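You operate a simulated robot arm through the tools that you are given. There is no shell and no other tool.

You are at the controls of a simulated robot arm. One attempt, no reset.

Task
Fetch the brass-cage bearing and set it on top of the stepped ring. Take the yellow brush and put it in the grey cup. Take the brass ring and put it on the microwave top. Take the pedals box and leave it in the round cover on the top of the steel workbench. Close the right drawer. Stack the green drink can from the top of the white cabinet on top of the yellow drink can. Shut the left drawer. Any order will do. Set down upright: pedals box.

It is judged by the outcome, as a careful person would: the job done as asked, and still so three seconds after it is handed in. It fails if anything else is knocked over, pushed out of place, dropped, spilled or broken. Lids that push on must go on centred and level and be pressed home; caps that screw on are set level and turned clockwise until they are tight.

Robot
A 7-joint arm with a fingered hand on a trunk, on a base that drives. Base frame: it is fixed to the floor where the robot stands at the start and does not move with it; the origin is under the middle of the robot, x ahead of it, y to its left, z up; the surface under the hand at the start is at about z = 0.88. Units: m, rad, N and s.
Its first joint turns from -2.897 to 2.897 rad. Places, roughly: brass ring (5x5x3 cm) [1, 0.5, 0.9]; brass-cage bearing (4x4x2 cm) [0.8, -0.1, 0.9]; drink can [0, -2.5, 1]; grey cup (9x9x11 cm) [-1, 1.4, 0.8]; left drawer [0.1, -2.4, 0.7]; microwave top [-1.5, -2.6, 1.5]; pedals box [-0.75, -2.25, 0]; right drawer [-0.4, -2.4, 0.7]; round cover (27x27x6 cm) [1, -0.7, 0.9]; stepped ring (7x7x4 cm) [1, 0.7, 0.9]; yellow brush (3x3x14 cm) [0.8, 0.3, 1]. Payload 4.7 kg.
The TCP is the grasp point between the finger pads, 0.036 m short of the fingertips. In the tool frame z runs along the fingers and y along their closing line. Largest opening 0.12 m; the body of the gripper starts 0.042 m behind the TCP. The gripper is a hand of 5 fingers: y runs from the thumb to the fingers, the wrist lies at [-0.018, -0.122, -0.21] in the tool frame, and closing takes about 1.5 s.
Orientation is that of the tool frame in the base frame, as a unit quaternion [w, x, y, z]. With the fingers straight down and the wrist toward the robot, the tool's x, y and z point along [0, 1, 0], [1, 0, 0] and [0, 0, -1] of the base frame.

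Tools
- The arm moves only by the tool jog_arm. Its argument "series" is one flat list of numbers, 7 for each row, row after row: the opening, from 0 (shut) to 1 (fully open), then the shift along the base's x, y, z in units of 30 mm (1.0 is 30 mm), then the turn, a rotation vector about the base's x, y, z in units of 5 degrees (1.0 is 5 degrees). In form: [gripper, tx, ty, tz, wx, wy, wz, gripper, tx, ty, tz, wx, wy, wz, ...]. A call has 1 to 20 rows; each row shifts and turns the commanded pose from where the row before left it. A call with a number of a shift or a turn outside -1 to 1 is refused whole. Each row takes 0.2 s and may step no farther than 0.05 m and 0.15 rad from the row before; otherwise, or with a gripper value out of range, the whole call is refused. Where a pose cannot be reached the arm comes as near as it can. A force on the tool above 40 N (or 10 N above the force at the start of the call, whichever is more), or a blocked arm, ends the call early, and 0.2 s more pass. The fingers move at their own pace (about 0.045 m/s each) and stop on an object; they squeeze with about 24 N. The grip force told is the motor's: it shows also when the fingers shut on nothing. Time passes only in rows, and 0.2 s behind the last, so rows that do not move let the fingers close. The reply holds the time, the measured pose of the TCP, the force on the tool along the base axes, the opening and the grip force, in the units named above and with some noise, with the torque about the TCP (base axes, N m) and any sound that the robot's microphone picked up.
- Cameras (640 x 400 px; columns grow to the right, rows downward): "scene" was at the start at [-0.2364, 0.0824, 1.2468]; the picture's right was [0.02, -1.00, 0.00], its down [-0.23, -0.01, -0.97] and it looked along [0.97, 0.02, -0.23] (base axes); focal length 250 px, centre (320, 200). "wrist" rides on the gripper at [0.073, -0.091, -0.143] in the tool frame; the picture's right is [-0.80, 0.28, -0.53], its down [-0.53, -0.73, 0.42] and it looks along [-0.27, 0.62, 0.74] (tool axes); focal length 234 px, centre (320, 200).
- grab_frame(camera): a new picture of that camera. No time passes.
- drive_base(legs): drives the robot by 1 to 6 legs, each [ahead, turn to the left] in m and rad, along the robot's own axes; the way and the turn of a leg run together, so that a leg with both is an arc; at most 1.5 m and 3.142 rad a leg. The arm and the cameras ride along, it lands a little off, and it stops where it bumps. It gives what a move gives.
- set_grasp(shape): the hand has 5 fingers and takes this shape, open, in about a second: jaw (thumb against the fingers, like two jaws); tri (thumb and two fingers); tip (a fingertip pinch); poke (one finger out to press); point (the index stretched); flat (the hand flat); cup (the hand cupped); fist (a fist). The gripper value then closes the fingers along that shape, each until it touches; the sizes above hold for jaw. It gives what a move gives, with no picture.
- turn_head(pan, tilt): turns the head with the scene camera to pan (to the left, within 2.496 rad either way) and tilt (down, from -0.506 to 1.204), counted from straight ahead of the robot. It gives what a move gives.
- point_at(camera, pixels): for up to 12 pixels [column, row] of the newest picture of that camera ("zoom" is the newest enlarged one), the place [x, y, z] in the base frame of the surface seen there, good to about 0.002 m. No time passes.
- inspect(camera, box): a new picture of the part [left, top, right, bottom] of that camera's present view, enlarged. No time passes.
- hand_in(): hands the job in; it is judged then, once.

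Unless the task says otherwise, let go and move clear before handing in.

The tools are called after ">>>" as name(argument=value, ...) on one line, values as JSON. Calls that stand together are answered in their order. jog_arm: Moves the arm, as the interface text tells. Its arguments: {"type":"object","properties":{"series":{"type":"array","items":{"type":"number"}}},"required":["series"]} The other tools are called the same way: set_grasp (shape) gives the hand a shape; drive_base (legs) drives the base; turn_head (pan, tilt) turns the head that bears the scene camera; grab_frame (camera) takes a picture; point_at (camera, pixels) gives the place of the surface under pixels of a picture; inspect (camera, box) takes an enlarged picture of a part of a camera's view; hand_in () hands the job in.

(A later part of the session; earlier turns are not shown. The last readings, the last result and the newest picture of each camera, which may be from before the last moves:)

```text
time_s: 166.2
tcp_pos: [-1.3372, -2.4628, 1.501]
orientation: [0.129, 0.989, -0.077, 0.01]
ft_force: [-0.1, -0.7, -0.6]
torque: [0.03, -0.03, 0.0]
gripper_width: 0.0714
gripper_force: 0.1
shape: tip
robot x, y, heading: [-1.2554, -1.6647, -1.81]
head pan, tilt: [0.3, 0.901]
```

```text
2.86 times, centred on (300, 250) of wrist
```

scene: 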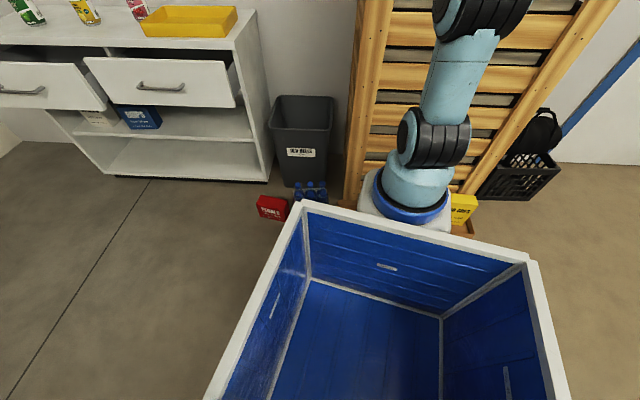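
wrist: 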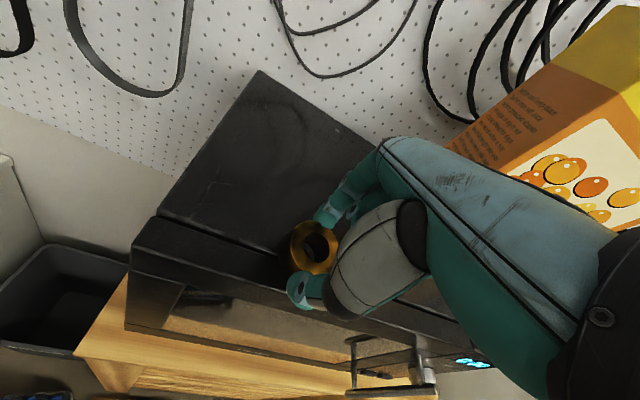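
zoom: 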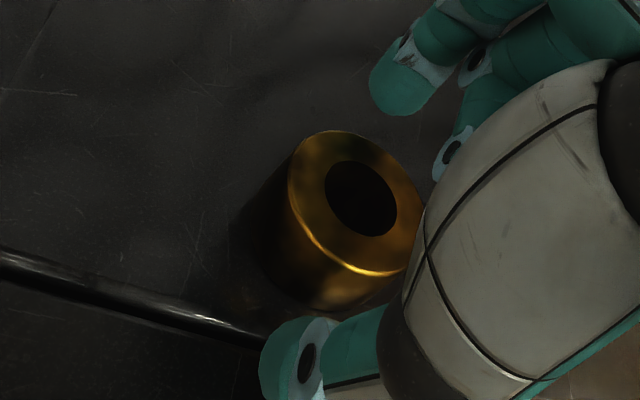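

The ring rests flat on the microwave top. Now withdraw upward with additional tilt, so the far finger clears the ring.

>>> jog_arm(series=[0.65, 0, 0, 0.25, -0.4, 0, 0, 0.65, 0, 0, 0.25, -0.4, 0, 0, 0.65, 0, 0, 0.3, -0.4, 0, 0, 0.65, 0, 0, 0.3, -0.4, 0, 0, 0.65, 0, 0, 0.3, -0.4, 0, 0, 0.65, 0, 0, 0, 0, 0, 0])

>>> inspect(camera="wrist", box=[220, 160, 400, 340])

```text
time_s: 167.6
tcp_pos: [-1.3363, -2.4619, 1.5426]
orientation: [0.216, 0.973, -0.076, 0.017]
ft_force: [-0.6, 0.1, 0.7]
torque: [0.02, -0.04, 0.02]
gripper_width: 0.0775
gripper_force: 0.1
shape: tip
robot x, y, heading: [-1.2584, -1.6665, -1.807]
head pan, tilt: [0.3, 0.901]
```

```text
2.22 times, centred on (310, 250) of wrist
```

zoom: 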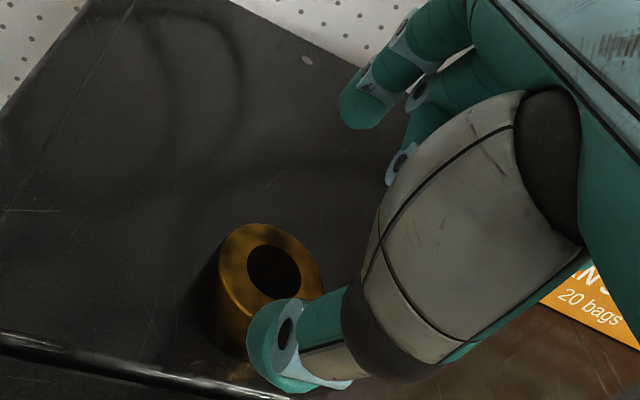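

Fingers are clear above the ring. Retreat toward the robot.

>>> jog_arm(series=[0.65, 0, 0.4, 0.2, 0, 0, 0, 0.65, 0, 0.9, 0.1, 0, 0, 0, 0.65, 0, 0.9, 0, 0, 0, 0, 0.65, 0, 0.9, 0, 0, 0, 0, 0.65, 0, 0.9, 0, 0, 0, 0, 0.65, 0, 0.9, 0, 0, 0, 0, 0.65, 0, 0.9, 0, 0.5, 0, 0, 0.65, 0, 0.9, 0, 0.5, 0, 0, 0.65, 0, 0.9, 0, 1, 0, 0, 0.65, 0, 0, 0, 0, 0, 0])

>>> grab_frame(camera="wrist")

>>> inspect(camera="wrist", box=[200, 50, 440, 220])

```text
time_s: 169.8
tcp_pos: [-1.3385, -2.2352, 1.5531]
orientation: [0.13, 0.989, -0.077, 0.01]
ft_force: [0.1, -0.3, 0.5]
torque: [0.0, 0.01, 0.03]
gripper_width: 0.0778
gripper_force: 0.0
shape: tip
robot x, y, heading: [-1.2554, -1.6655, -1.812]
head pan, tilt: [0.3, 0.901]
```

```text
taken
```

wrist: 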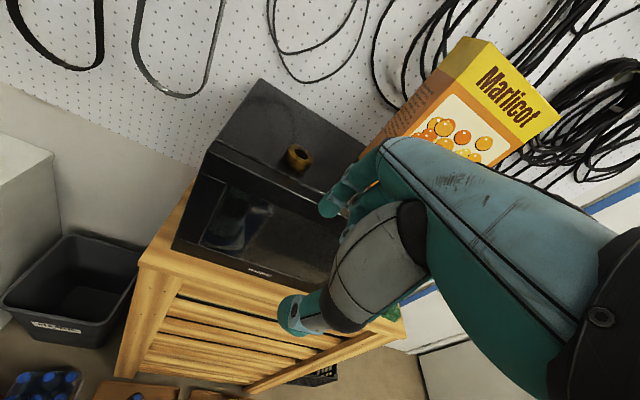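

```text
2.35 times, centred on (320, 135) of wrist
```

zoom: 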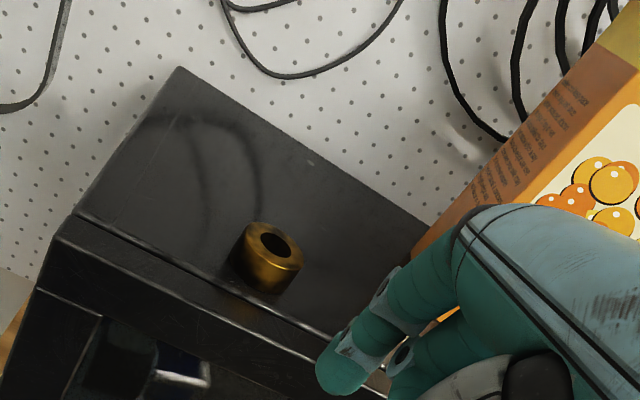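

The brass ring sits flat on the microwave (zoom 268,255). Next the white cabinet: level the hand, back up, and drive to its front.

>>> jog_arm(series=[0.65, 0, 0, -0.8, 1, 0, 0, 0.65, 0, 0, -0.8, 1, 0, 0, 0.65, 0, 0, -0.8, 1, 0, 0, 0.65, 0, 0, -0.8, 0, 0, 0, 0.65, 0, 0.3, -0.8, 0, 0, 0, 0.65, 0, 0.3, -0.8, 0, 0, 0])

>>> drive_base(legs=[[-0.15, 0], [0, 1.83], [1.1, 0], [0, -1.65]])

>>> turn_head(pan=0.0, tilt=0.3)

>>> grab_frame(camera="scene")

>>> grab_frame(camera="wrist")

```text
time_s: 171.2
tcp_pos: [-1.3356, -2.2173, 1.4085]
orientation: [0.0, 0.997, -0.077, -0.001]
ft_force: [0.0, -0.1, -1.2]
torque: [0.01, -0.01, 0.02]
gripper_width: 0.0778
gripper_force: 0.1
shape: tip
robot x, y, heading: [-1.2537, -1.6628, -1.808]
head pan, tilt: [0.3, 0.901]
```

```text
time_s: 186.2
tcp_pos: [-0.0925, -2.0766, 1.4089]
orientation: [-0.001, 1.0, 0.008, 0.0]
ft_force: [-0.7, -0.1, -0.1]
torque: [-0.01, 0.02, 0.01]
gripper_width: 0.0779
gripper_force: 0.1
shape: tip
robot x, y, heading: [-0.1064, -1.516, -1.64]
head pan, tilt: [0.3, 0.901]
```

```text
time_s: 187.2
tcp_pos: [-0.0923, -2.0774, 1.4095]
orientation: [0.0, 1.0, 0.009, 0.001]
ft_force: [0.0, 0.1, -0.1]
torque: [-0.01, 0.0, 0.0]
gripper_width: 0.0778
gripper_force: 0.1
shape: tip
robot x, y, heading: [-0.1092, -1.5184, -1.641]
head pan, tilt: [0.0, 0.3]
```

```text
taken
```

scene: 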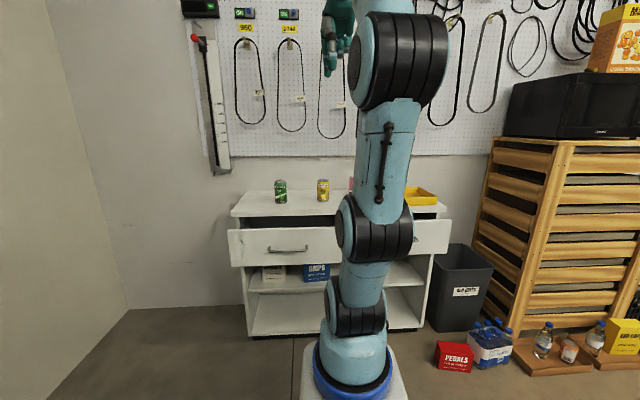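

```text
taken
```

wrist: 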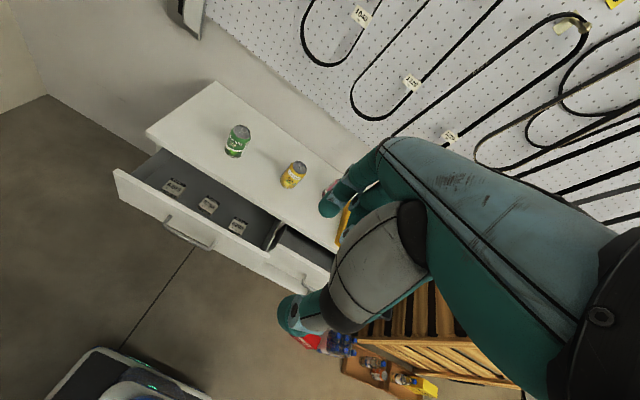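

Both drawers are open, with green (237,140) and yellow (293,173) cans visible from the wrist. Measure key points.

>>> point_at(camera="wrist", pixels=[[238, 130], [236, 152], [295, 165], [290, 183], [118, 172], [180, 210], [250, 245], [320, 270], [150, 130], [215, 85], [187, 235], [190, 180]])

>>> inspect(camera="scene", box=[220, 170, 350, 340])

>>> point_at(camera="scene", pixels=[[280, 182], [280, 200], [322, 181], [322, 199], [240, 205], [235, 240], [250, 245], [287, 250], [425, 235], [440, 235], [420, 195], [310, 213]])

```text
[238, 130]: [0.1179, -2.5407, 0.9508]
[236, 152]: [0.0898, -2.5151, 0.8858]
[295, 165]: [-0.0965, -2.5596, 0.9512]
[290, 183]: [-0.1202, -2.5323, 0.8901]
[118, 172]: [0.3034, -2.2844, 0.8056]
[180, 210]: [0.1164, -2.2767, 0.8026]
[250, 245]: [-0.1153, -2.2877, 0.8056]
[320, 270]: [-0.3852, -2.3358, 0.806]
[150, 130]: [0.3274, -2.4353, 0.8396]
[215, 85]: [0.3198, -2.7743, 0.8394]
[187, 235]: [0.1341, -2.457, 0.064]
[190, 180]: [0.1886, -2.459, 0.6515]
```

```text
2.35 times, centred on (285, 255) of scene
```

zoom: 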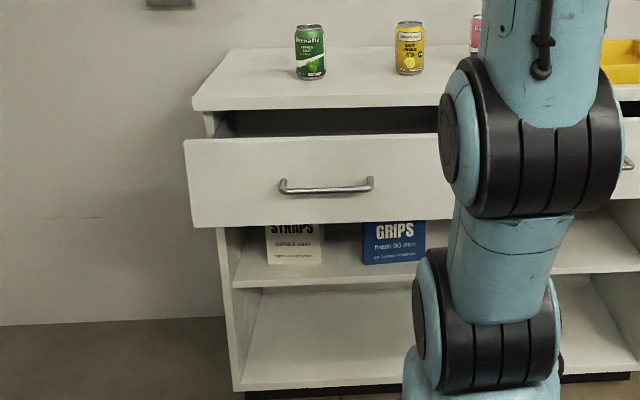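

```text
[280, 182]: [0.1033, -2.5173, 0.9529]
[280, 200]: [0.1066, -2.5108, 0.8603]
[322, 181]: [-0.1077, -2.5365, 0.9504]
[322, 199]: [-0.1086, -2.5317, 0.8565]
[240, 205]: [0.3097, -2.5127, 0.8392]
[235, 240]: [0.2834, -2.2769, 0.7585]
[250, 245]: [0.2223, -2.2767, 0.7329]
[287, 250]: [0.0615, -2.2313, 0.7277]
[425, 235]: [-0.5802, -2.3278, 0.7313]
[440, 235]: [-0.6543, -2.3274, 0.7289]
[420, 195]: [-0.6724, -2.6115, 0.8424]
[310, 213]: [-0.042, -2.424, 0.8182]
```

Left drawer face is at y=−2.277 (x −0.17…0.31), right drawer face y=−2.328, cabinet top z=0.8395, cans ~0.113 m tall. I'll close the drawers first: back up 0.2 m for elbow room, then pitch the closed hand forward to push.

>>> drive_base(legs=[[-0.2, 0]])

>>> set_grasp(shape="jaw")

>>> jog_arm(series=[0, 0.5, -0.5, -1, -1, 0, 0, 0, 0.5, -0.5, -1, -1, 0, 0, 0, 0.5, -0.5, -1, -1, 0, 0, 0, 0.5, -0.5, -1, -1, 0, 0, 0, 0.5, -0.5, -1, -1, 0, 0, 0, 0.5, -0.5, -1, -1, 0, 0, 0, 0.5, 0, -1, -1, 0, 0, 0, 0.5, 0, -1, -1, 0, 0, 0, 0.5, 0, -1, -1, 0, 0, 0, 0.5, 0, -1, 0, 0, 0])

>>> turn_head(pan=0.2, tilt=0.3)

>>> grab_frame(camera="scene")

```text
time_s: 188.8
tcp_pos: [-0.079, -1.8763, 1.4094]
orientation: [0.0, 1.0, 0.008, 0.0]
ft_force: [0.3, -0.1, -0.2]
torque: [0.04, 0.0, -0.02]
gripper_width: 0.0779
gripper_force: 0.1
shape: tip
robot x, y, heading: [-0.0936, -1.3156, -1.643]
head pan, tilt: [0.0, 0.3]
```

```text
time_s: 189.7
tcp_pos: [-0.0788, -1.8754, 1.4094]
orientation: [0.0, 1.0, 0.008, -0.001]
ft_force: [0.5, -0.1, -0.4]
torque: [0.01, -0.01, 0.01]
gripper_width: 0.1199
gripper_force: 0.0
shape: jaw
robot x, y, heading: [-0.0959, -1.3173, -1.638]
head pan, tilt: [0.0, 0.3]
```

```text
time_s: 191.9
tcp_pos: [0.071, -1.9649, 1.1095]
orientation: [0.384, 0.923, 0.008, -0.002]
ft_force: [-0.6, 0.1, 0.1]
torque: [-0.03, -0.01, 0.01]
gripper_width: 0.0001
gripper_force: 24.3
shape: jaw
robot x, y, heading: [-0.0936, -1.3175, -1.638]
head pan, tilt: [0.0, 0.3]
```

```text
time_s: 192.7
tcp_pos: [0.0711, -1.9631, 1.1092]
orientation: [0.383, 0.924, 0.007, -0.003]
ft_force: [0.2, 0.4, -0.3]
torque: [0.0, -0.01, -0.02]
gripper_width: 0.0002
gripper_force: 23.7
shape: jaw
robot x, y, heading: [-0.0936, -1.317, -1.638]
head pan, tilt: [0.201, 0.3]
```

```text
taken
```

scene: 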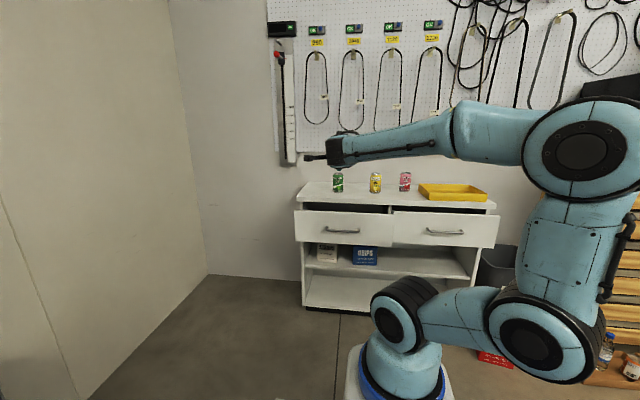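

The arm has folded with its elbow to the right, but the path ahead looks free. Descend in front of the left drawer and watch.

>>> jog_arm(series=[0, 0, -0.45, -1, 0, 0, 0, 0, 0, -0.45, -1, 0, 0, 0, 0, 0, -0.45, -1, 0, 0, 0, 0, 0, -0.45, -1, 0, 0, 0, 0, 0, -0.45, -1, 0, 0, 0, 0, 0, -0.45, -1, 0, 0, 0, 0, 0, -0.45, -1, 0, 0, 0])

>>> grab_frame(camera="scene")

>>> grab_frame(camera="wrist")

```text
time_s: 194.2
tcp_pos: [0.0713, -2.0593, 0.9011]
orientation: [0.383, 0.924, 0.007, -0.003]
ft_force: [0.5, 0.5, 0.6]
torque: [0.02, 0.03, 0.0]
gripper_width: 0.0001
gripper_force: 24.1
shape: jaw
robot x, y, heading: [-0.0928, -1.3187, -1.637]
head pan, tilt: [0.201, 0.3]
```

```text
taken
```

scene: 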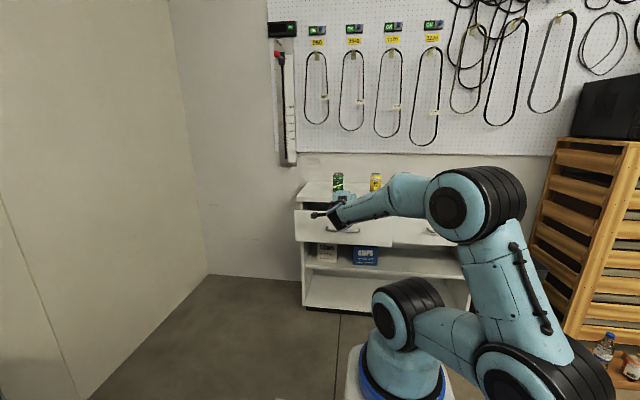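

```text
taken
```

wrist: 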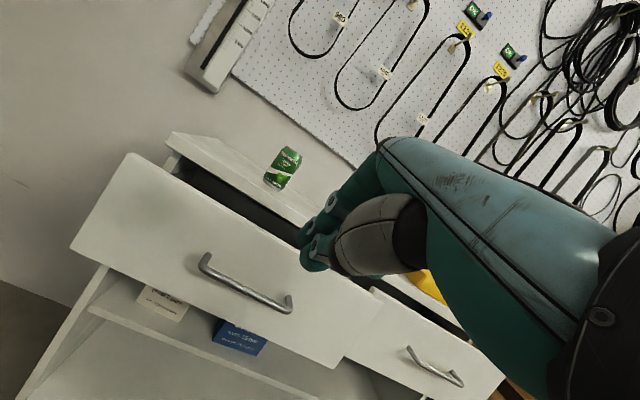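

Hand is in front of the left drawer. Lower to finger height z≈0.775 and move to contact.

>>> jog_arm(series=[0, 0, -0.6, -0.85, 0, 0, 0, 0, 0, -0.6, -0.85, 0, 0, 0, 0, 0, -0.6, -0.85, 0, 0, 0, 0, 0, -0.6, -0.8, 0, 0, 0, 0, 0, -0.8, 0, 0, 0, 0, 0, 0, -0.8, 0, 0, 0, 0, 0, 0, -0.8, 0, 0, 0, 0, 0, 0, 0, 0, 0, 0, 0])

>>> grab_frame(camera="wrist")

>>> grab_frame(camera="scene")

```text
time_s: 196.1
tcp_pos: [0.0715, -2.2017, 0.7974]
orientation: [0.383, 0.924, 0.008, -0.003]
ft_force: [0.4, -0.5, -0.2]
torque: [0.0, -0.01, 0.0]
gripper_width: 0.0001
gripper_force: 23.6
shape: jaw
robot x, y, heading: [-0.091, -1.3112, -1.642]
head pan, tilt: [0.201, 0.3]
```

```text
taken
```

wrist: 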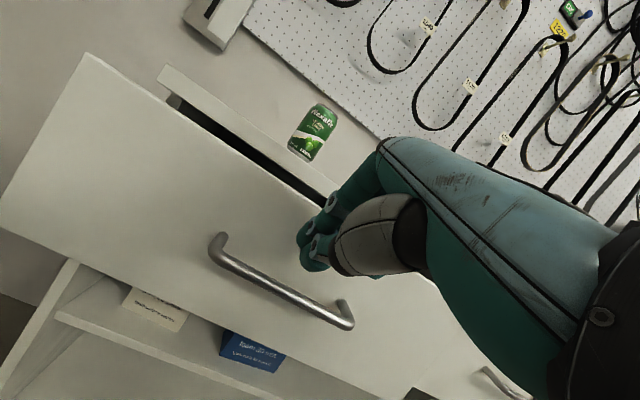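

```text
taken
```

scene: 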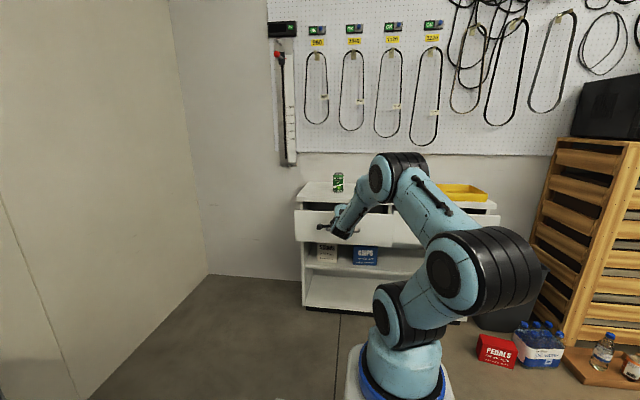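

Fingertips are just before the face, above the handle. Push in.

>>> jog_arm(series=[0, 0, -0.6, 0, 0, 0, 0, 0, 0, -0.6, 0, 0, 0, 0, 0, 0, -0.6, 0, 0, 0, 0, 0, 0, -0.6, 0, 0, 0, 0, 0, 0, -0.6, 0, 0, 0, 0, 0, 0, -0.6, 0, 0, 0, 0])

>>> grab_frame(camera="wrist")

```text
time_s: 197.4
tcp_pos: [0.0702, -2.3125, 0.7988]
orientation: [0.382, 0.924, 0.008, -0.003]
ft_force: [-0.5, -0.4, -0.3]
torque: [-0.02, 0.02, -0.02]
gripper_width: 0.0
gripper_force: 24.0
shape: jaw
robot x, y, heading: [-0.0963, -1.3178, -1.635]
head pan, tilt: [0.201, 0.3]
```

```text
taken
```

wrist: 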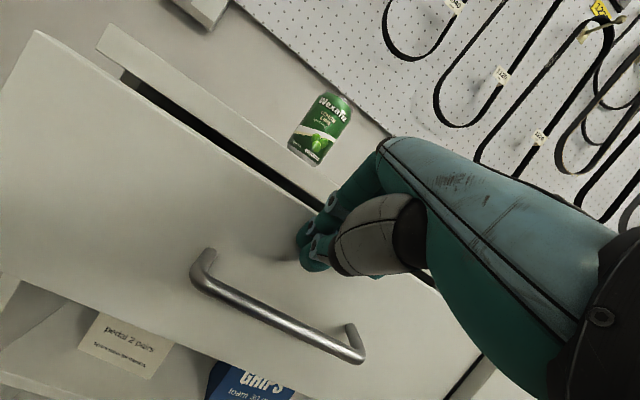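

>>> point_at(camera="wrist", pixels=[[60, 150], [150, 200], [40, 35], [100, 35], [240, 190], [300, 240]])

>>> jog_arm(series=[0, 0, -0.6, 0, 0, 0, 0, 0, 0, -0.6, 0, 0, 0, 0, 0, 0, -0.6, 0, 0, 0, 0, 0, 0, 0, 0, 0, 0, 0])

>>> grab_frame(camera="wrist")

>>> point_at(camera="wrist", pixels=[[60, 150], [150, 200], [240, 190], [300, 240]])

```text
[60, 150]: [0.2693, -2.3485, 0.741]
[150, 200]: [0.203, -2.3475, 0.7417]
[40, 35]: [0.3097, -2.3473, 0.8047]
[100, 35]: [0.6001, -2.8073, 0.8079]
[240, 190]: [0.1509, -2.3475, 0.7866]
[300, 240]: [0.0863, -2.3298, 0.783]
```

```text
time_s: 198.4
tcp_pos: [0.0712, -2.366, 0.8003]
orientation: [0.382, 0.924, 0.007, -0.004]
ft_force: [-1.0, 0.4, -0.1]
torque: [0.04, 0.0, 0.02]
gripper_width: 0.0
gripper_force: 23.6
shape: jaw
robot x, y, heading: [-0.0941, -1.3192, -1.642]
head pan, tilt: [0.201, 0.3]
```

```text
taken
```

wrist: 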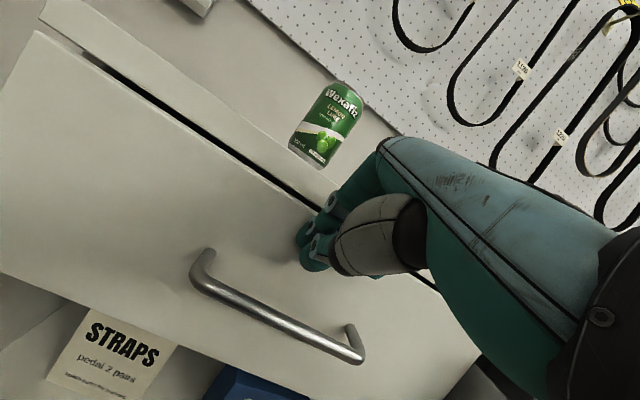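

```text
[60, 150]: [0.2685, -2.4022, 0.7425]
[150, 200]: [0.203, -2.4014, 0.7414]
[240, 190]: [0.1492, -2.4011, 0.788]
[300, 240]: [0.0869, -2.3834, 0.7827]
```

The drawer is following (face now y=−2.402). Continue gently until it stops.

>>> jog_arm(series=[0, 0, -0.4, 0, 0, 0, 0, 0, 0, -0.4, 0, 0, 0, 0, 0, 0, -0.3, 0, 0, 0, 0, 0, 0, -0.3, 0, 0, 0, 0, 0, 0, 0, 0, 0, 0, 0])

>>> grab_frame(camera="wrist")

>>> point_at(camera="wrist", pixels=[[60, 150], [150, 200], [240, 190], [100, 60], [150, 100]])

```text
time_s: 199.5
tcp_pos: [0.0712, -2.4028, 0.801]
orientation: [0.382, 0.924, 0.007, -0.003]
ft_force: [-6.3, 35.7, 8.2]
torque: [-0.66, 0.07, -0.61]
gripper_width: 0.0
gripper_force: 23.5
shape: jaw
robot x, y, heading: [-0.0895, -1.3165, -1.638]
head pan, tilt: [0.201, 0.3]
stopped in row 5: the force on the tool passed its limit at 54 N (the readings are from after the stop); the commanded pose is now the measured one
```

```text
taken
```

wrist: 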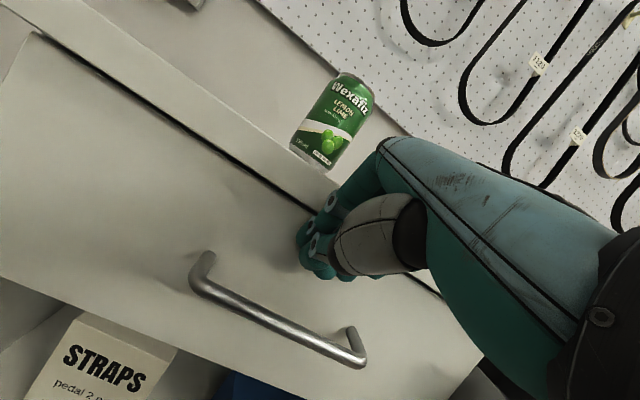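

```text
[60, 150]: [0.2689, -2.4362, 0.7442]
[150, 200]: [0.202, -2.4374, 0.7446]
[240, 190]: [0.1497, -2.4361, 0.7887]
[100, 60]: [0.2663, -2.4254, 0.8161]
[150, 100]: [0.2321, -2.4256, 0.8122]
```

Left drawer fully closed (face y=−2.436, hard stop). Back off and move to the right drawer.

>>> jog_arm(series=[0, 0, 0.8, 0, 0, 0, 0, 0, 0, 1, 0, 0, 0, 0, 0, 0, 1, 0, 0, 0, 0, 0, 0, 1, 0, 0, 0, 0, 0, 0, 1, 0, 0, 0, 0, 0, 0, 1, 0, 0, 0, 0, 0, 0, 1, 0, 0, 0, 0, 0, 0, 0.5, 0, 0, 0, 0])

>>> jog_arm(series=[0, -1, 0, 0, 0, 0, 0, 0, -1, 0, 0, 0, 0, 0, 0, -1, 0, 0, 0, 0, 0, 0, -1, 0, 0, 0, 0, 0, 0, -1, 0, 0, 0, 0, 0, 0, -1, 0, 0, 0, 0, 0, 0, -1, 0, 0, 0, 0, 0, 0, -1, 0, 0, 0, 0, 0, 0, -1, 0, 0, 0, 0, 0, 0, -1, 0, 0, 0, 0, 0, 0, -1, 0, 0, 0, 0, 0, 0, -1, 0, 0, 0, 0, 0, 0, -1, 0, 0, 0, 0, 0, 0, -1, 0, 0, 0, 0, 0, 0, -1, 0, 0, 0, 0, 0])

>>> grab_frame(camera="wrist")

>>> grab_frame(camera="scene")

```text
time_s: 201.3
tcp_pos: [0.0712, -2.1863, 0.7983]
orientation: [0.382, 0.924, 0.008, -0.003]
ft_force: [-0.4, -0.2, -0.4]
torque: [0.05, -0.01, -0.04]
gripper_width: 0.0
gripper_force: 23.9
shape: jaw
robot x, y, heading: [-0.0975, -1.3169, -1.632]
head pan, tilt: [0.201, 0.3]
```

```text
time_s: 204.5
tcp_pos: [-0.0384, -2.1526, 0.8343]
orientation: [0.382, 0.924, 0.003, -0.006]
ft_force: [-0.2, -0.6, 0.4]
torque: [0.04, 0.01, -0.02]
gripper_width: 0.0
gripper_force: 24.1
shape: jaw
out of reach, approached as far as the arm can: row 4, 5, 6, 7, 8, 9, 10, 11, 12, 13, 14, 15
robot x, y, heading: [-0.0967, -1.3158, -1.64]
head pan, tilt: [0.201, 0.3]
```

```text
taken
```

wrist: 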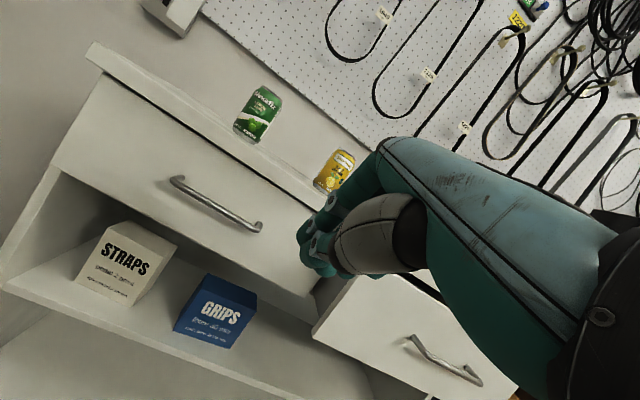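

```text
taken
```

scene: 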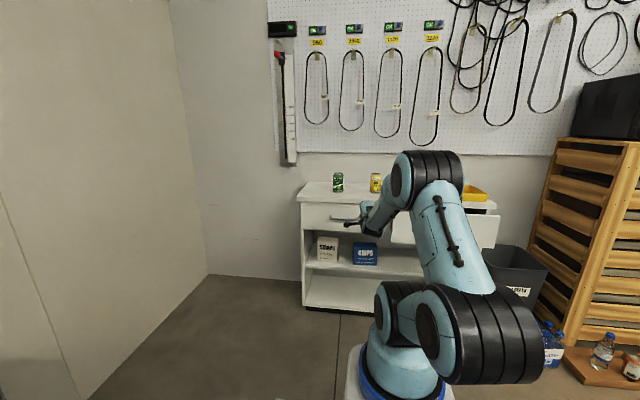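

The current elbow posture blocks rightward motion, so I'll instead rotate the base ~−0.4 rad to bring the hand before the right drawer.

>>> drive_base(legs=[[0, -0.42]])

>>> grab_frame(camera="wrist")

>>> turn_head(pan=0.5, tilt=0.3)

>>> grab_frame(camera="scene")

```text
time_s: 206.1
tcp_pos: [-0.3849, -2.1027, 0.835]
orientation: [0.372, 0.905, -0.19, -0.085]
ft_force: [0.6, 0.1, -0.4]
torque: [0.0, 0.04, -0.02]
gripper_width: 0.0
gripper_force: 23.8
shape: jaw
robot x, y, heading: [-0.0933, -1.317, -2.06]
head pan, tilt: [0.201, 0.3]
```

```text
taken
```

wrist: 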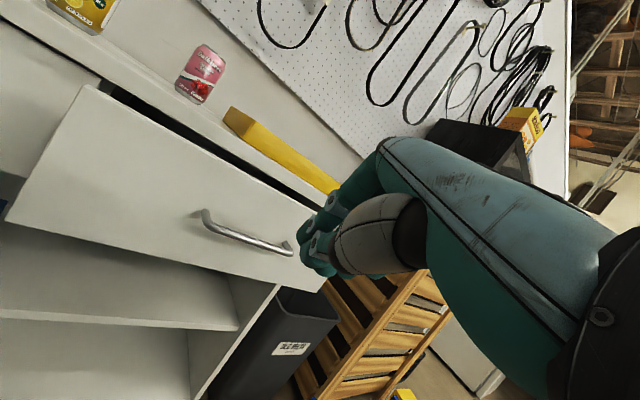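

```text
time_s: 206.9
tcp_pos: [-0.385, -2.1012, 0.8333]
orientation: [0.372, 0.905, -0.189, -0.084]
ft_force: [-0.1, -0.4, -0.2]
torque: [-0.01, -0.01, -0.01]
gripper_width: 0.0001
gripper_force: 23.9
shape: jaw
robot x, y, heading: [-0.0957, -1.3129, -2.056]
head pan, tilt: [0.499, 0.3]
```

```text
taken
```

scene: 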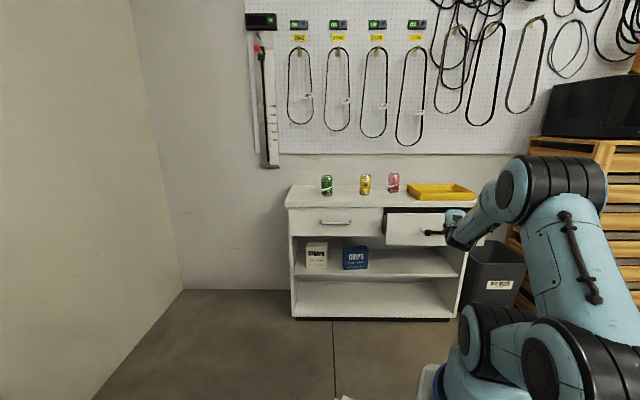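

Hand now faces the right drawer, with a clear scene view. Lower to z≈0.80 and push.

>>> jog_arm(series=[0, 0, -0.5, -0.6, 0, 0, 0, 0, 0, -0.5, -0.55, 0, 0, 0, 0, 0, -0.8, 0, 0, 0, 0, 0, 0, -0.8, 0, 0, 0, 0, 0, 0, -0.8, 0, 0, 0, 0, 0, 0, -0.8, 0, 0, 0, 0, 0, 0, 0, 0, 0, 0, 0])

>>> grab_frame(camera="wrist")

>>> inspect(camera="scene", box=[360, 170, 520, 270])

```text
time_s: 208.5
tcp_pos: [-0.3847, -2.2296, 0.7982]
orientation: [0.372, 0.905, -0.189, -0.085]
ft_force: [0.1, -0.2, 0.3]
torque: [0.0, 0.03, 0.03]
gripper_width: 0.0
gripper_force: 24.6
shape: jaw
robot x, y, heading: [-0.0932, -1.3172, -2.058]
head pan, tilt: [0.499, 0.3]
```

```text
taken
```

wrist: 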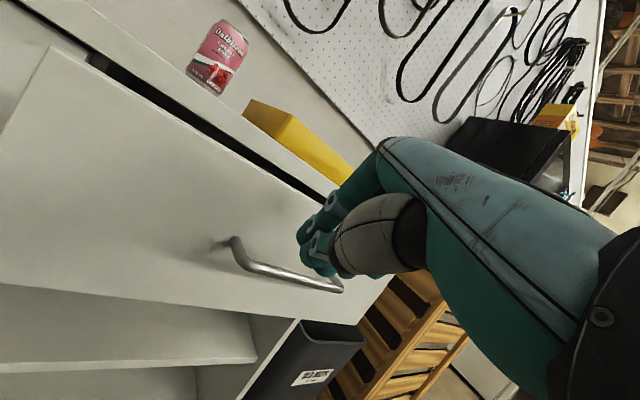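

```text
4.00 times, centred on (440, 220) of scene
```

zoom: 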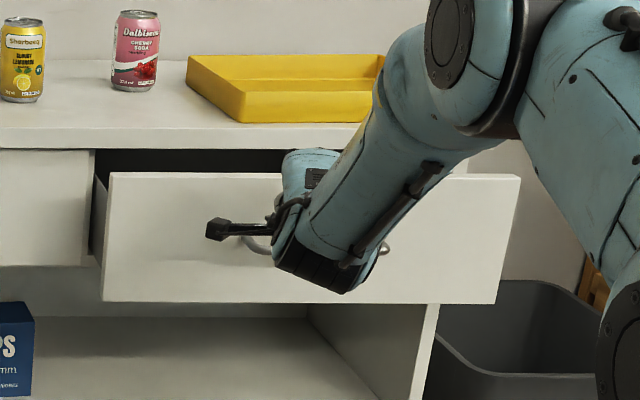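

Aligned above the handle. Push the right drawer shut; the force stop will end it.

>>> jog_arm(series=[0, 0, -0.6, 0, 0, 0, 0, 0, 0, -0.6, 0, 0, 0, 0, 0, 0, -0.6, 0, 0, 0, 0, 0, 0, -0.6, 0, 0, 0, 0, 0, 0, -0.6, 0, 0, 0, 0, 0, 0, -0.6, 0, 0, 0, 0, 0, 0, -0.6, 0, 0, 0, 0])

>>> grab_frame(camera="wrist")

>>> point_at(camera="wrist", pixels=[[60, 150], [150, 200], [200, 180], [250, 220]])

```text
time_s: 210.1
tcp_pos: [-0.3855, -2.354, 0.7985]
orientation: [0.372, 0.905, -0.189, -0.084]
ft_force: [0.6, 0.8, 1.3]
torque: [0.02, 0.01, 0.03]
gripper_width: 0.0
gripper_force: 24.4
shape: jaw
robot x, y, heading: [-0.0915, -1.3185, -2.059]
head pan, tilt: [0.499, 0.3]
```

```text
taken
```

wrist: 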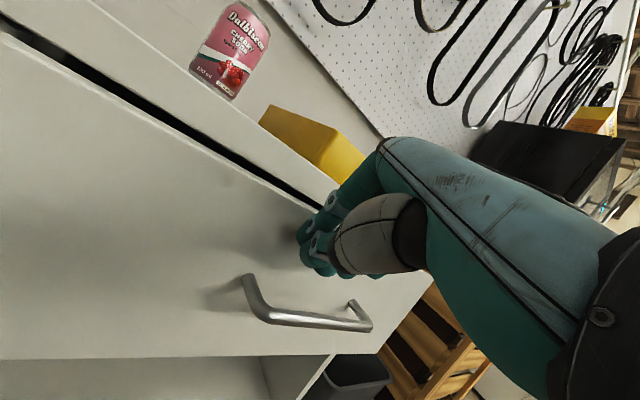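

```text
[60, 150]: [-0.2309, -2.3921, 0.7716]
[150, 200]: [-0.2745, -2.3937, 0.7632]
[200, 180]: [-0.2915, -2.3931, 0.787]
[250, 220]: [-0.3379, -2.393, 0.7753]
```

The face is at y=−2.393 and following. Push the remaining ~43 mm.

>>> jog_arm(series=[0, 0, -0.5, 0, 0, 0, 0, 0, 0, -0.4, 0, 0, 0, 0, 0, 0, -0.3, 0, 0, 0, 0, 0, 0, -0.3, 0, 0, 0, 0, 0, 0, -0.2, 0, 0, 0, 0, 0, 0, 0, 0, 0, 0, 0])

>>> grab_frame(camera="wrist")

>>> point_at(camera="wrist", pixels=[[60, 150], [150, 200], [200, 180], [250, 220]])

```text
time_s: 211.3
tcp_pos: [-0.3864, -2.4023, 0.8]
orientation: [0.371, 0.905, -0.19, -0.085]
ft_force: [5.9, 29.9, 8.2]
torque: [0.29, -0.13, 0.2]
gripper_width: 0.0
gripper_force: 24.6
shape: jaw
robot x, y, heading: [-0.0897, -1.3165, -2.066]
head pan, tilt: [0.499, 0.3]
stopped in row 6: the force on the tool passed its limit at 45 N (the readings are from after the stop); the commanded pose is now the measured one
```

```text
taken
```

wrist: 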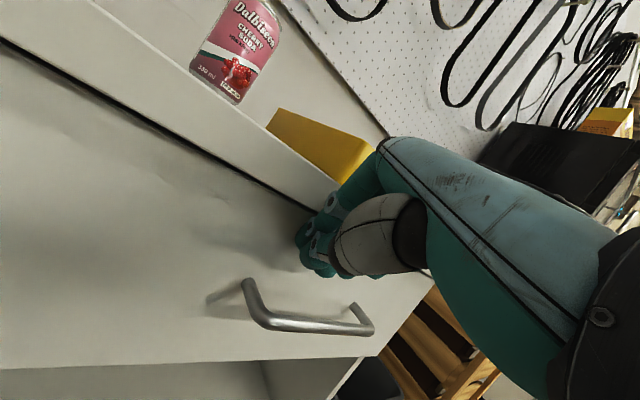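

```text
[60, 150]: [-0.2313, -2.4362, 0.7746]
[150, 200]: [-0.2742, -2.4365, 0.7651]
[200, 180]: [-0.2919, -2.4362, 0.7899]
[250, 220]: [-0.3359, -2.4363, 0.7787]
```

Both drawers are closed (faces at y=−2.436). Retreat, raise and un-pitch the hand.

>>> jog_arm(series=[0, 0, 0.8, 0, 0, 0, 0, 0, 0, 1, 0, 0, 0, 0, 0, 0, 1, 0, 0, 0, 0, 0, 0, 1, 0.3, 0, 0, 0, 0, 0, 1, 1, 0, 0, 0, 0, 0, 0.5, 1, 0, 0, 0, 0, 0, 0, 1, 0, 0, 0, 0, 0, 0, 1, 0.913, -0.408, 0, 0, 0, 0, 1, 0.913, -0.408, 0, 0, 0, 0, 1, 0.913, -0.408, 0, 0, 0, 0, 1, 0.913, -0.408, 0, 0, 0, 0, 1, 0.913, -0.408, 0, 0, 0, 0, 1, 0.913, -0.408, 0, 0, 0, 0, 1, 0.913, -0.408, 0, 0, 0, 0, 1, 0.913, -0.408, 0, 0, 0, 0, 0.3, 0.913, -0.408, 0])

>>> grab_frame(camera="scene")

```text
time_s: 214.8
tcp_pos: [-0.3889, -2.245, 1.1454]
orientation: [-0.004, 0.979, -0.203, -0.004]
ft_force: [0.3, -0.5, -0.1]
torque: [-0.02, 0.02, -0.02]
gripper_width: 0.0
gripper_force: 24.5
shape: jaw
robot x, y, heading: [-0.0948, -1.3138, -2.059]
head pan, tilt: [0.499, 0.3]
```

```text
taken
```

scene: 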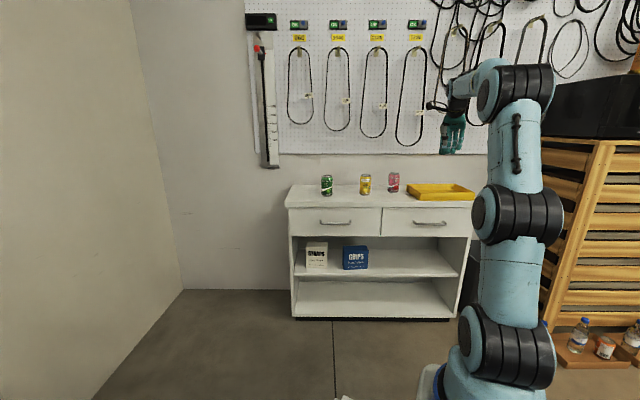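

Both drawers flush; arm posture is normal. Move forward a little and measure the cans.

>>> drive_base(legs=[[0.18, 0]])

>>> grab_frame(camera="scene")

>>> inspect(camera="scene", box=[280, 160, 440, 240])

```text
time_s: 216.3
tcp_pos: [-0.4708, -2.4054, 1.146]
orientation: [-0.005, 0.979, -0.203, -0.004]
ft_force: [0.4, -0.2, 0.1]
torque: [0.03, 0.0, 0.0]
gripper_width: 0.0002
gripper_force: 24.1
shape: jaw
robot x, y, heading: [-0.1765, -1.4753, -2.058]
head pan, tilt: [0.499, 0.3]
```

```text
taken
```

scene: 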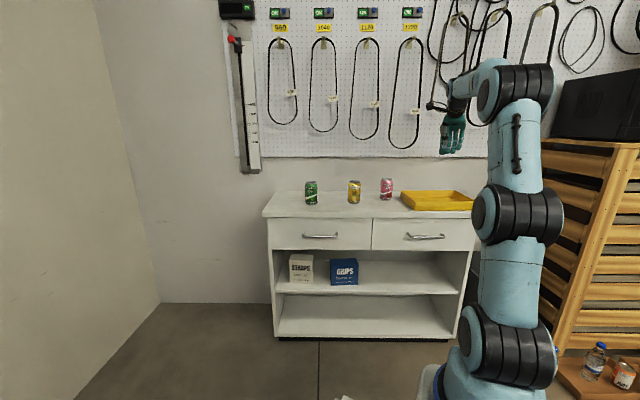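

```text
4.00 times, centred on (360, 200) of scene
```

zoom: 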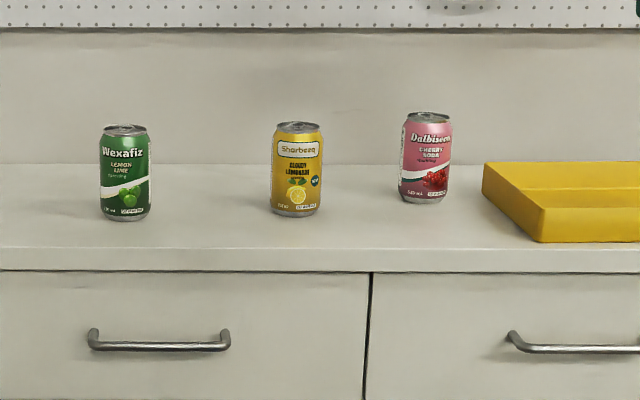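

>>> inspect(camera="scene", box=[297, 175, 377, 220])

>>> point_at(camera="zoom", pixels=[[85, 50], [112, 43], [140, 50], [112, 58], [75, 110], [112, 130], [148, 110], [112, 210], [425, 46], [455, 40], [485, 46], [455, 53]])

>>> point_at(camera="zoom", pixels=[[420, 110], [455, 110], [492, 110], [455, 190], [455, 205], [60, 110], [160, 110], [112, 48]])

```text
8.00 times, centred on (337, 198) of scene
```

zoom: 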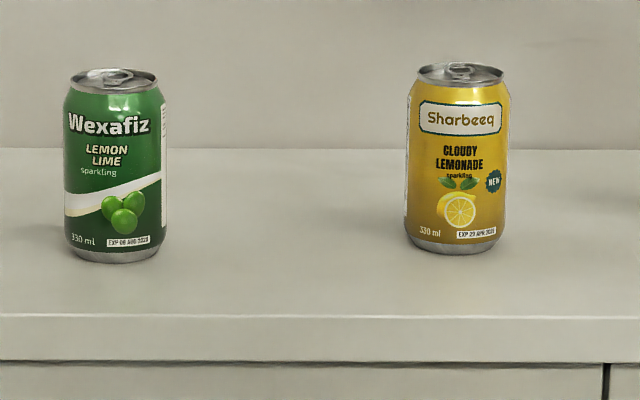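

```text
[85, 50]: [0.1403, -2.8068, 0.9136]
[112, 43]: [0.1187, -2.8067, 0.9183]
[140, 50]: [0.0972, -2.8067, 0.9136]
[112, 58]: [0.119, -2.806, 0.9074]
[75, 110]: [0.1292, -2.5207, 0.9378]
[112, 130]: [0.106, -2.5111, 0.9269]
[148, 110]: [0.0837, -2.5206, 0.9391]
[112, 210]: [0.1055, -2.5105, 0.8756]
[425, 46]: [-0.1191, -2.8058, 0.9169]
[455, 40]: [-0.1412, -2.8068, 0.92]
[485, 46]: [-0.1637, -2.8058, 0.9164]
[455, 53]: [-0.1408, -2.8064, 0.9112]
```

```text
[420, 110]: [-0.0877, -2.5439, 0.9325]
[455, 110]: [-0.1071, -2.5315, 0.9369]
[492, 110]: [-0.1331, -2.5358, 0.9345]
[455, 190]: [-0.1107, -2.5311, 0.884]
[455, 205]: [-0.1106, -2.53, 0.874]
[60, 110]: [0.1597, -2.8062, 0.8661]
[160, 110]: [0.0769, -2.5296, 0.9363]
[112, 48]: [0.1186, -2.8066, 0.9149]
```

>>> point_at(camera="zoom", pixels=[[74, 82], [154, 80], [113, 70], [113, 91], [95, 75], [113, 80], [420, 75], [500, 76], [460, 65], [460, 86], [440, 70], [460, 75]])

```text
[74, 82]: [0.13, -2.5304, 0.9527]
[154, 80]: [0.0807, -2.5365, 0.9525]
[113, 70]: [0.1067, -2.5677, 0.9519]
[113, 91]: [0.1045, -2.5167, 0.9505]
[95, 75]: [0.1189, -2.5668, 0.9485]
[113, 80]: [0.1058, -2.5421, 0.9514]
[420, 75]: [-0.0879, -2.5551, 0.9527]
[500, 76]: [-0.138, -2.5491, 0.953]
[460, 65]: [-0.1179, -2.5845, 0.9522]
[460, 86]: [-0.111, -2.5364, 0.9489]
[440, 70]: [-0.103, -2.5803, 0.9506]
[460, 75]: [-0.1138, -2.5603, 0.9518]
```

Green can centre ≈(0.1055,−2.543), yellow ≈(−0.1125,−2.562), tops z=0.953. I'll turn the base +0.4 to have both in comfortable reach, and open the hand.

>>> drive_base(legs=[[0, 0.4]])

>>> turn_head(pan=0.25, tilt=0.2)

>>> jog_arm(series=[1, 0, 0, 0, 0, 0, 0, 1, 0, 0, 0, 0, 0, 0, 1, 0, 0, 0, 0, 0, 0, 1, 0, 0, 0, 0, 0, 0, 1, 0, 0, 0, 0, 0, 0, 1, 0, 0, 0, 0, 0, 0])

>>> grab_frame(camera="scene")

>>> grab_frame(camera="wrist")

```text
time_s: 217.9
tcp_pos: [-0.0862, -2.4457, 1.1465]
orientation: [-0.004, 1.0, -0.005, -0.005]
ft_force: [-0.3, -0.3, -0.4]
torque: [-0.02, -0.02, -0.01]
gripper_width: 0.0
gripper_force: 23.8
shape: jaw
robot x, y, heading: [-0.1801, -1.4772, -1.661]
head pan, tilt: [0.499, 0.3]
```

```text
time_s: 218.6
tcp_pos: [-0.0871, -2.4464, 1.1474]
orientation: [-0.004, 1.0, -0.006, -0.004]
ft_force: [0.1, -0.2, 0.0]
torque: [-0.03, -0.05, -0.01]
gripper_width: 0.0
gripper_force: 23.6
shape: jaw
robot x, y, heading: [-0.1817, -1.4779, -1.662]
head pan, tilt: [0.25, 0.201]
```

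```text
time_s: 220.0
tcp_pos: [-0.0864, -2.4452, 1.1459]
orientation: [-0.003, 1.0, -0.005, -0.005]
ft_force: [-0.4, 0.1, -0.4]
torque: [0.0, 0.03, 0.03]
gripper_width: 0.1195
gripper_force: 0.0
shape: jaw
robot x, y, heading: [-0.1793, -1.4732, -1.66]
head pan, tilt: [0.25, 0.201]
```

```text
taken
```

scene: 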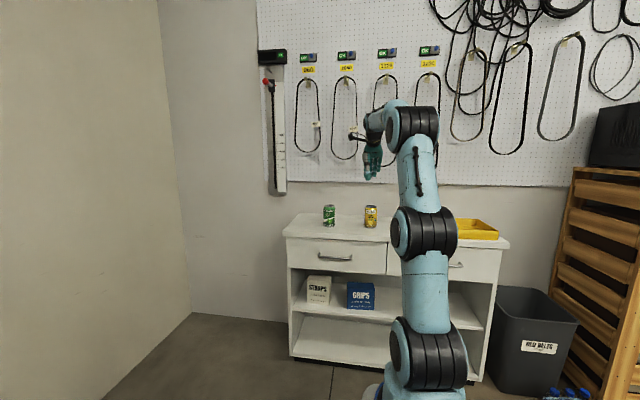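

```text
taken
```

wrist: 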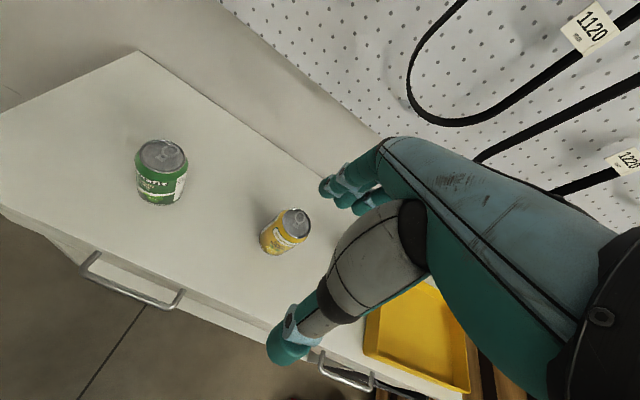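

Good views. Refine can tops from the wrist camera.

>>> inspect(camera="wrist", box=[120, 120, 330, 270])

>>> point_at(camera="zoom", pixels=[[62, 90], [95, 60], [140, 57], [197, 92], [160, 145], [95, 140], [500, 295], [520, 275], [560, 275], [578, 305], [560, 340], [510, 325]])

```text
2.67 times, centred on (225, 195) of wrist
```

zoom: 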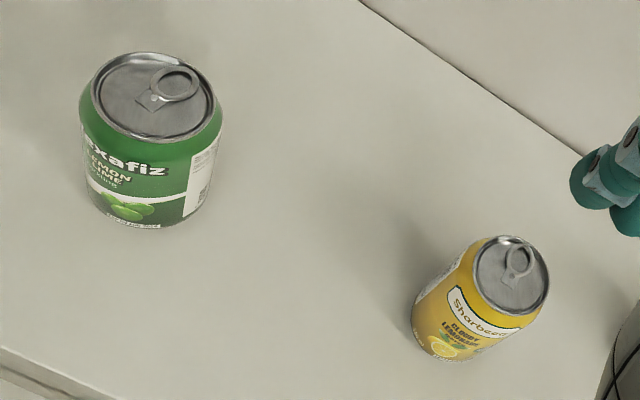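

```text
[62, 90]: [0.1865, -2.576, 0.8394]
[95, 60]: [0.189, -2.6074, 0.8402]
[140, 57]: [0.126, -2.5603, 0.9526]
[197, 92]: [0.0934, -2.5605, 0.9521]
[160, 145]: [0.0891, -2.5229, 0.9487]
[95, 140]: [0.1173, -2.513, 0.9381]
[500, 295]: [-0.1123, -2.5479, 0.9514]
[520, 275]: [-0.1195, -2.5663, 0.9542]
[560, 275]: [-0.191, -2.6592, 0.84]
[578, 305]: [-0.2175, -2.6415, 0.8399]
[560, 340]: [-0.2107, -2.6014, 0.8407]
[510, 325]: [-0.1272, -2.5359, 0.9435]
```

>>> point_at(camera="zoom", pixels=[[96, 92], [145, 56], [212, 97], [165, 138], [108, 68], [206, 122], [476, 268], [505, 239], [545, 280], [515, 312], [484, 248], [540, 300]])

```text
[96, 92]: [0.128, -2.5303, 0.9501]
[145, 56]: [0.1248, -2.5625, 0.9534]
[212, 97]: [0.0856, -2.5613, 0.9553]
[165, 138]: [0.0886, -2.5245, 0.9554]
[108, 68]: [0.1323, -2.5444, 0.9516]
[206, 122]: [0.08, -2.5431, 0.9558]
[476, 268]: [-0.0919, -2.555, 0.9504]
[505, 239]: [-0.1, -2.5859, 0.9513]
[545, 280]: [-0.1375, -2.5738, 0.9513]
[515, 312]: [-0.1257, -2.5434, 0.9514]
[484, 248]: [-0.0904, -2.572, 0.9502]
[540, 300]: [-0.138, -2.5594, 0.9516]
```

Green centre (0.106,−2.544), yellow (−0.114,−2.565). Move above the green can and descend partway.

>>> jog_arm(series=[1, 0.917, -0.469, 0, 0, 0, 0, 1, 0.917, -0.469, 0, 0, 0, 0, 1, 0.917, -0.469, 0, 0, 0, 0, 1, 0.917, -0.469, 0, 0, 0, 0, 1, 0.917, -0.469, 0, 0, 0, 0, 1, 0.917, -0.469, 0, 0, 0, 0, 1, 0.917, -0.469, 0, 0, 0, 0, 1, 0, 0, -1, 0, 0, 0, 1, 0, 0, -1, 0, 0, 0, 1, 0, 0, -1, 0, 0, 0, 1, 0, 0, -0.7, 0, 0, 0, 1, 0, 0, 0, 0, 0, 0])

>>> grab_frame(camera="wrist")

>>> inspect(camera="scene", box=[280, 130, 400, 240])

```text
time_s: 222.6
tcp_pos: [0.1058, -2.5459, 1.035]
orientation: [-0.004, 1.0, -0.004, -0.005]
ft_force: [-0.8, 0.1, 0.4]
torque: [0.0, 0.0, -0.02]
gripper_width: 0.1199
gripper_force: 0.0
shape: jaw
robot x, y, heading: [-0.1756, -1.478, -1.66]
head pan, tilt: [0.25, 0.201]
```

```text
taken
```

wrist: 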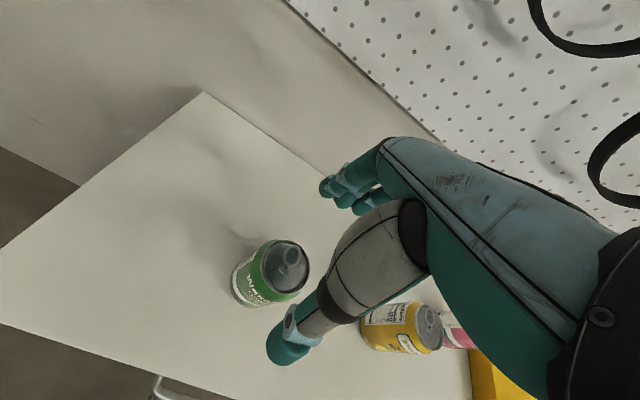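

```text
3.64 times, centred on (340, 185) of scene
```

zoom: 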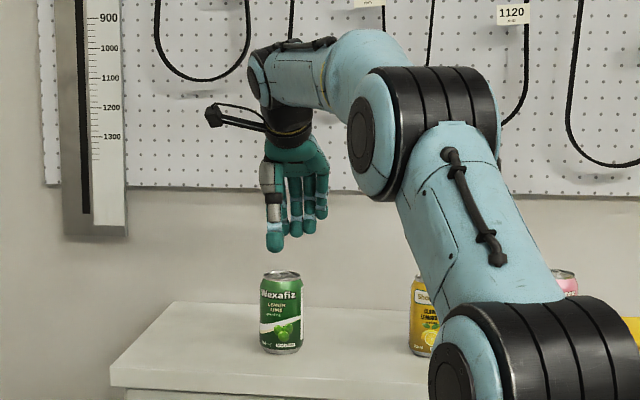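

Can top (287,268) is on the predicted line (286,264). Descend to z≈0.928 and close.

>>> jog_arm(series=[1, 0, 0.03, -0.9, 0, 0, 0, 1, 0, 0, -0.9, 0, 0, 0, 1, 0, 0, -0.9, 0, 0, 0, 1, 0, 0, -0.85, 0, 0, 0, 1, 0, 0, 0, 0, 0, 0])

>>> inspect(camera="wrist", box=[220, 160, 400, 340])

>>> inspect(camera="scene", box=[300, 160, 380, 230])

```text
time_s: 223.8
tcp_pos: [0.1045, -2.5439, 0.9277]
orientation: [-0.002, 1.0, -0.006, -0.004]
ft_force: [0.2, -0.4, 0.0]
torque: [0.01, 0.02, 0.0]
gripper_width: 0.1201
gripper_force: 0.1
shape: jaw
robot x, y, heading: [-0.176, -1.4749, -1.663]
head pan, tilt: [0.25, 0.201]
```

```text
2.22 times, centred on (310, 250) of wrist
```

zoom: 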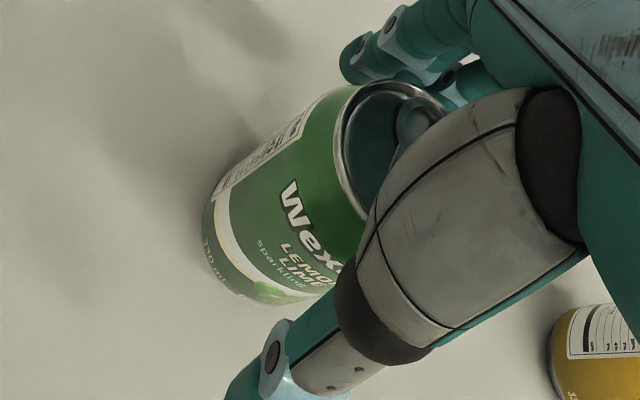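

```text
5.71 times, centred on (340, 195) of scene
```

zoom: 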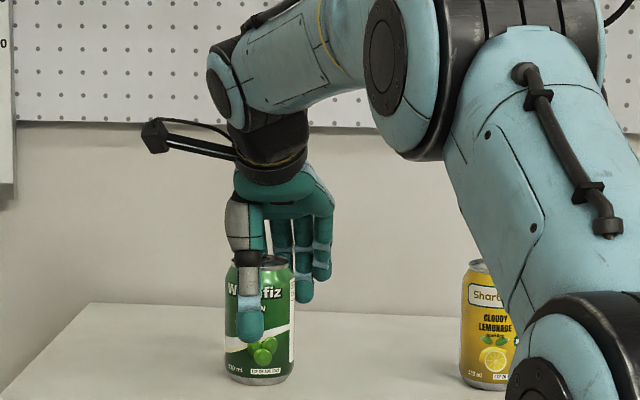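

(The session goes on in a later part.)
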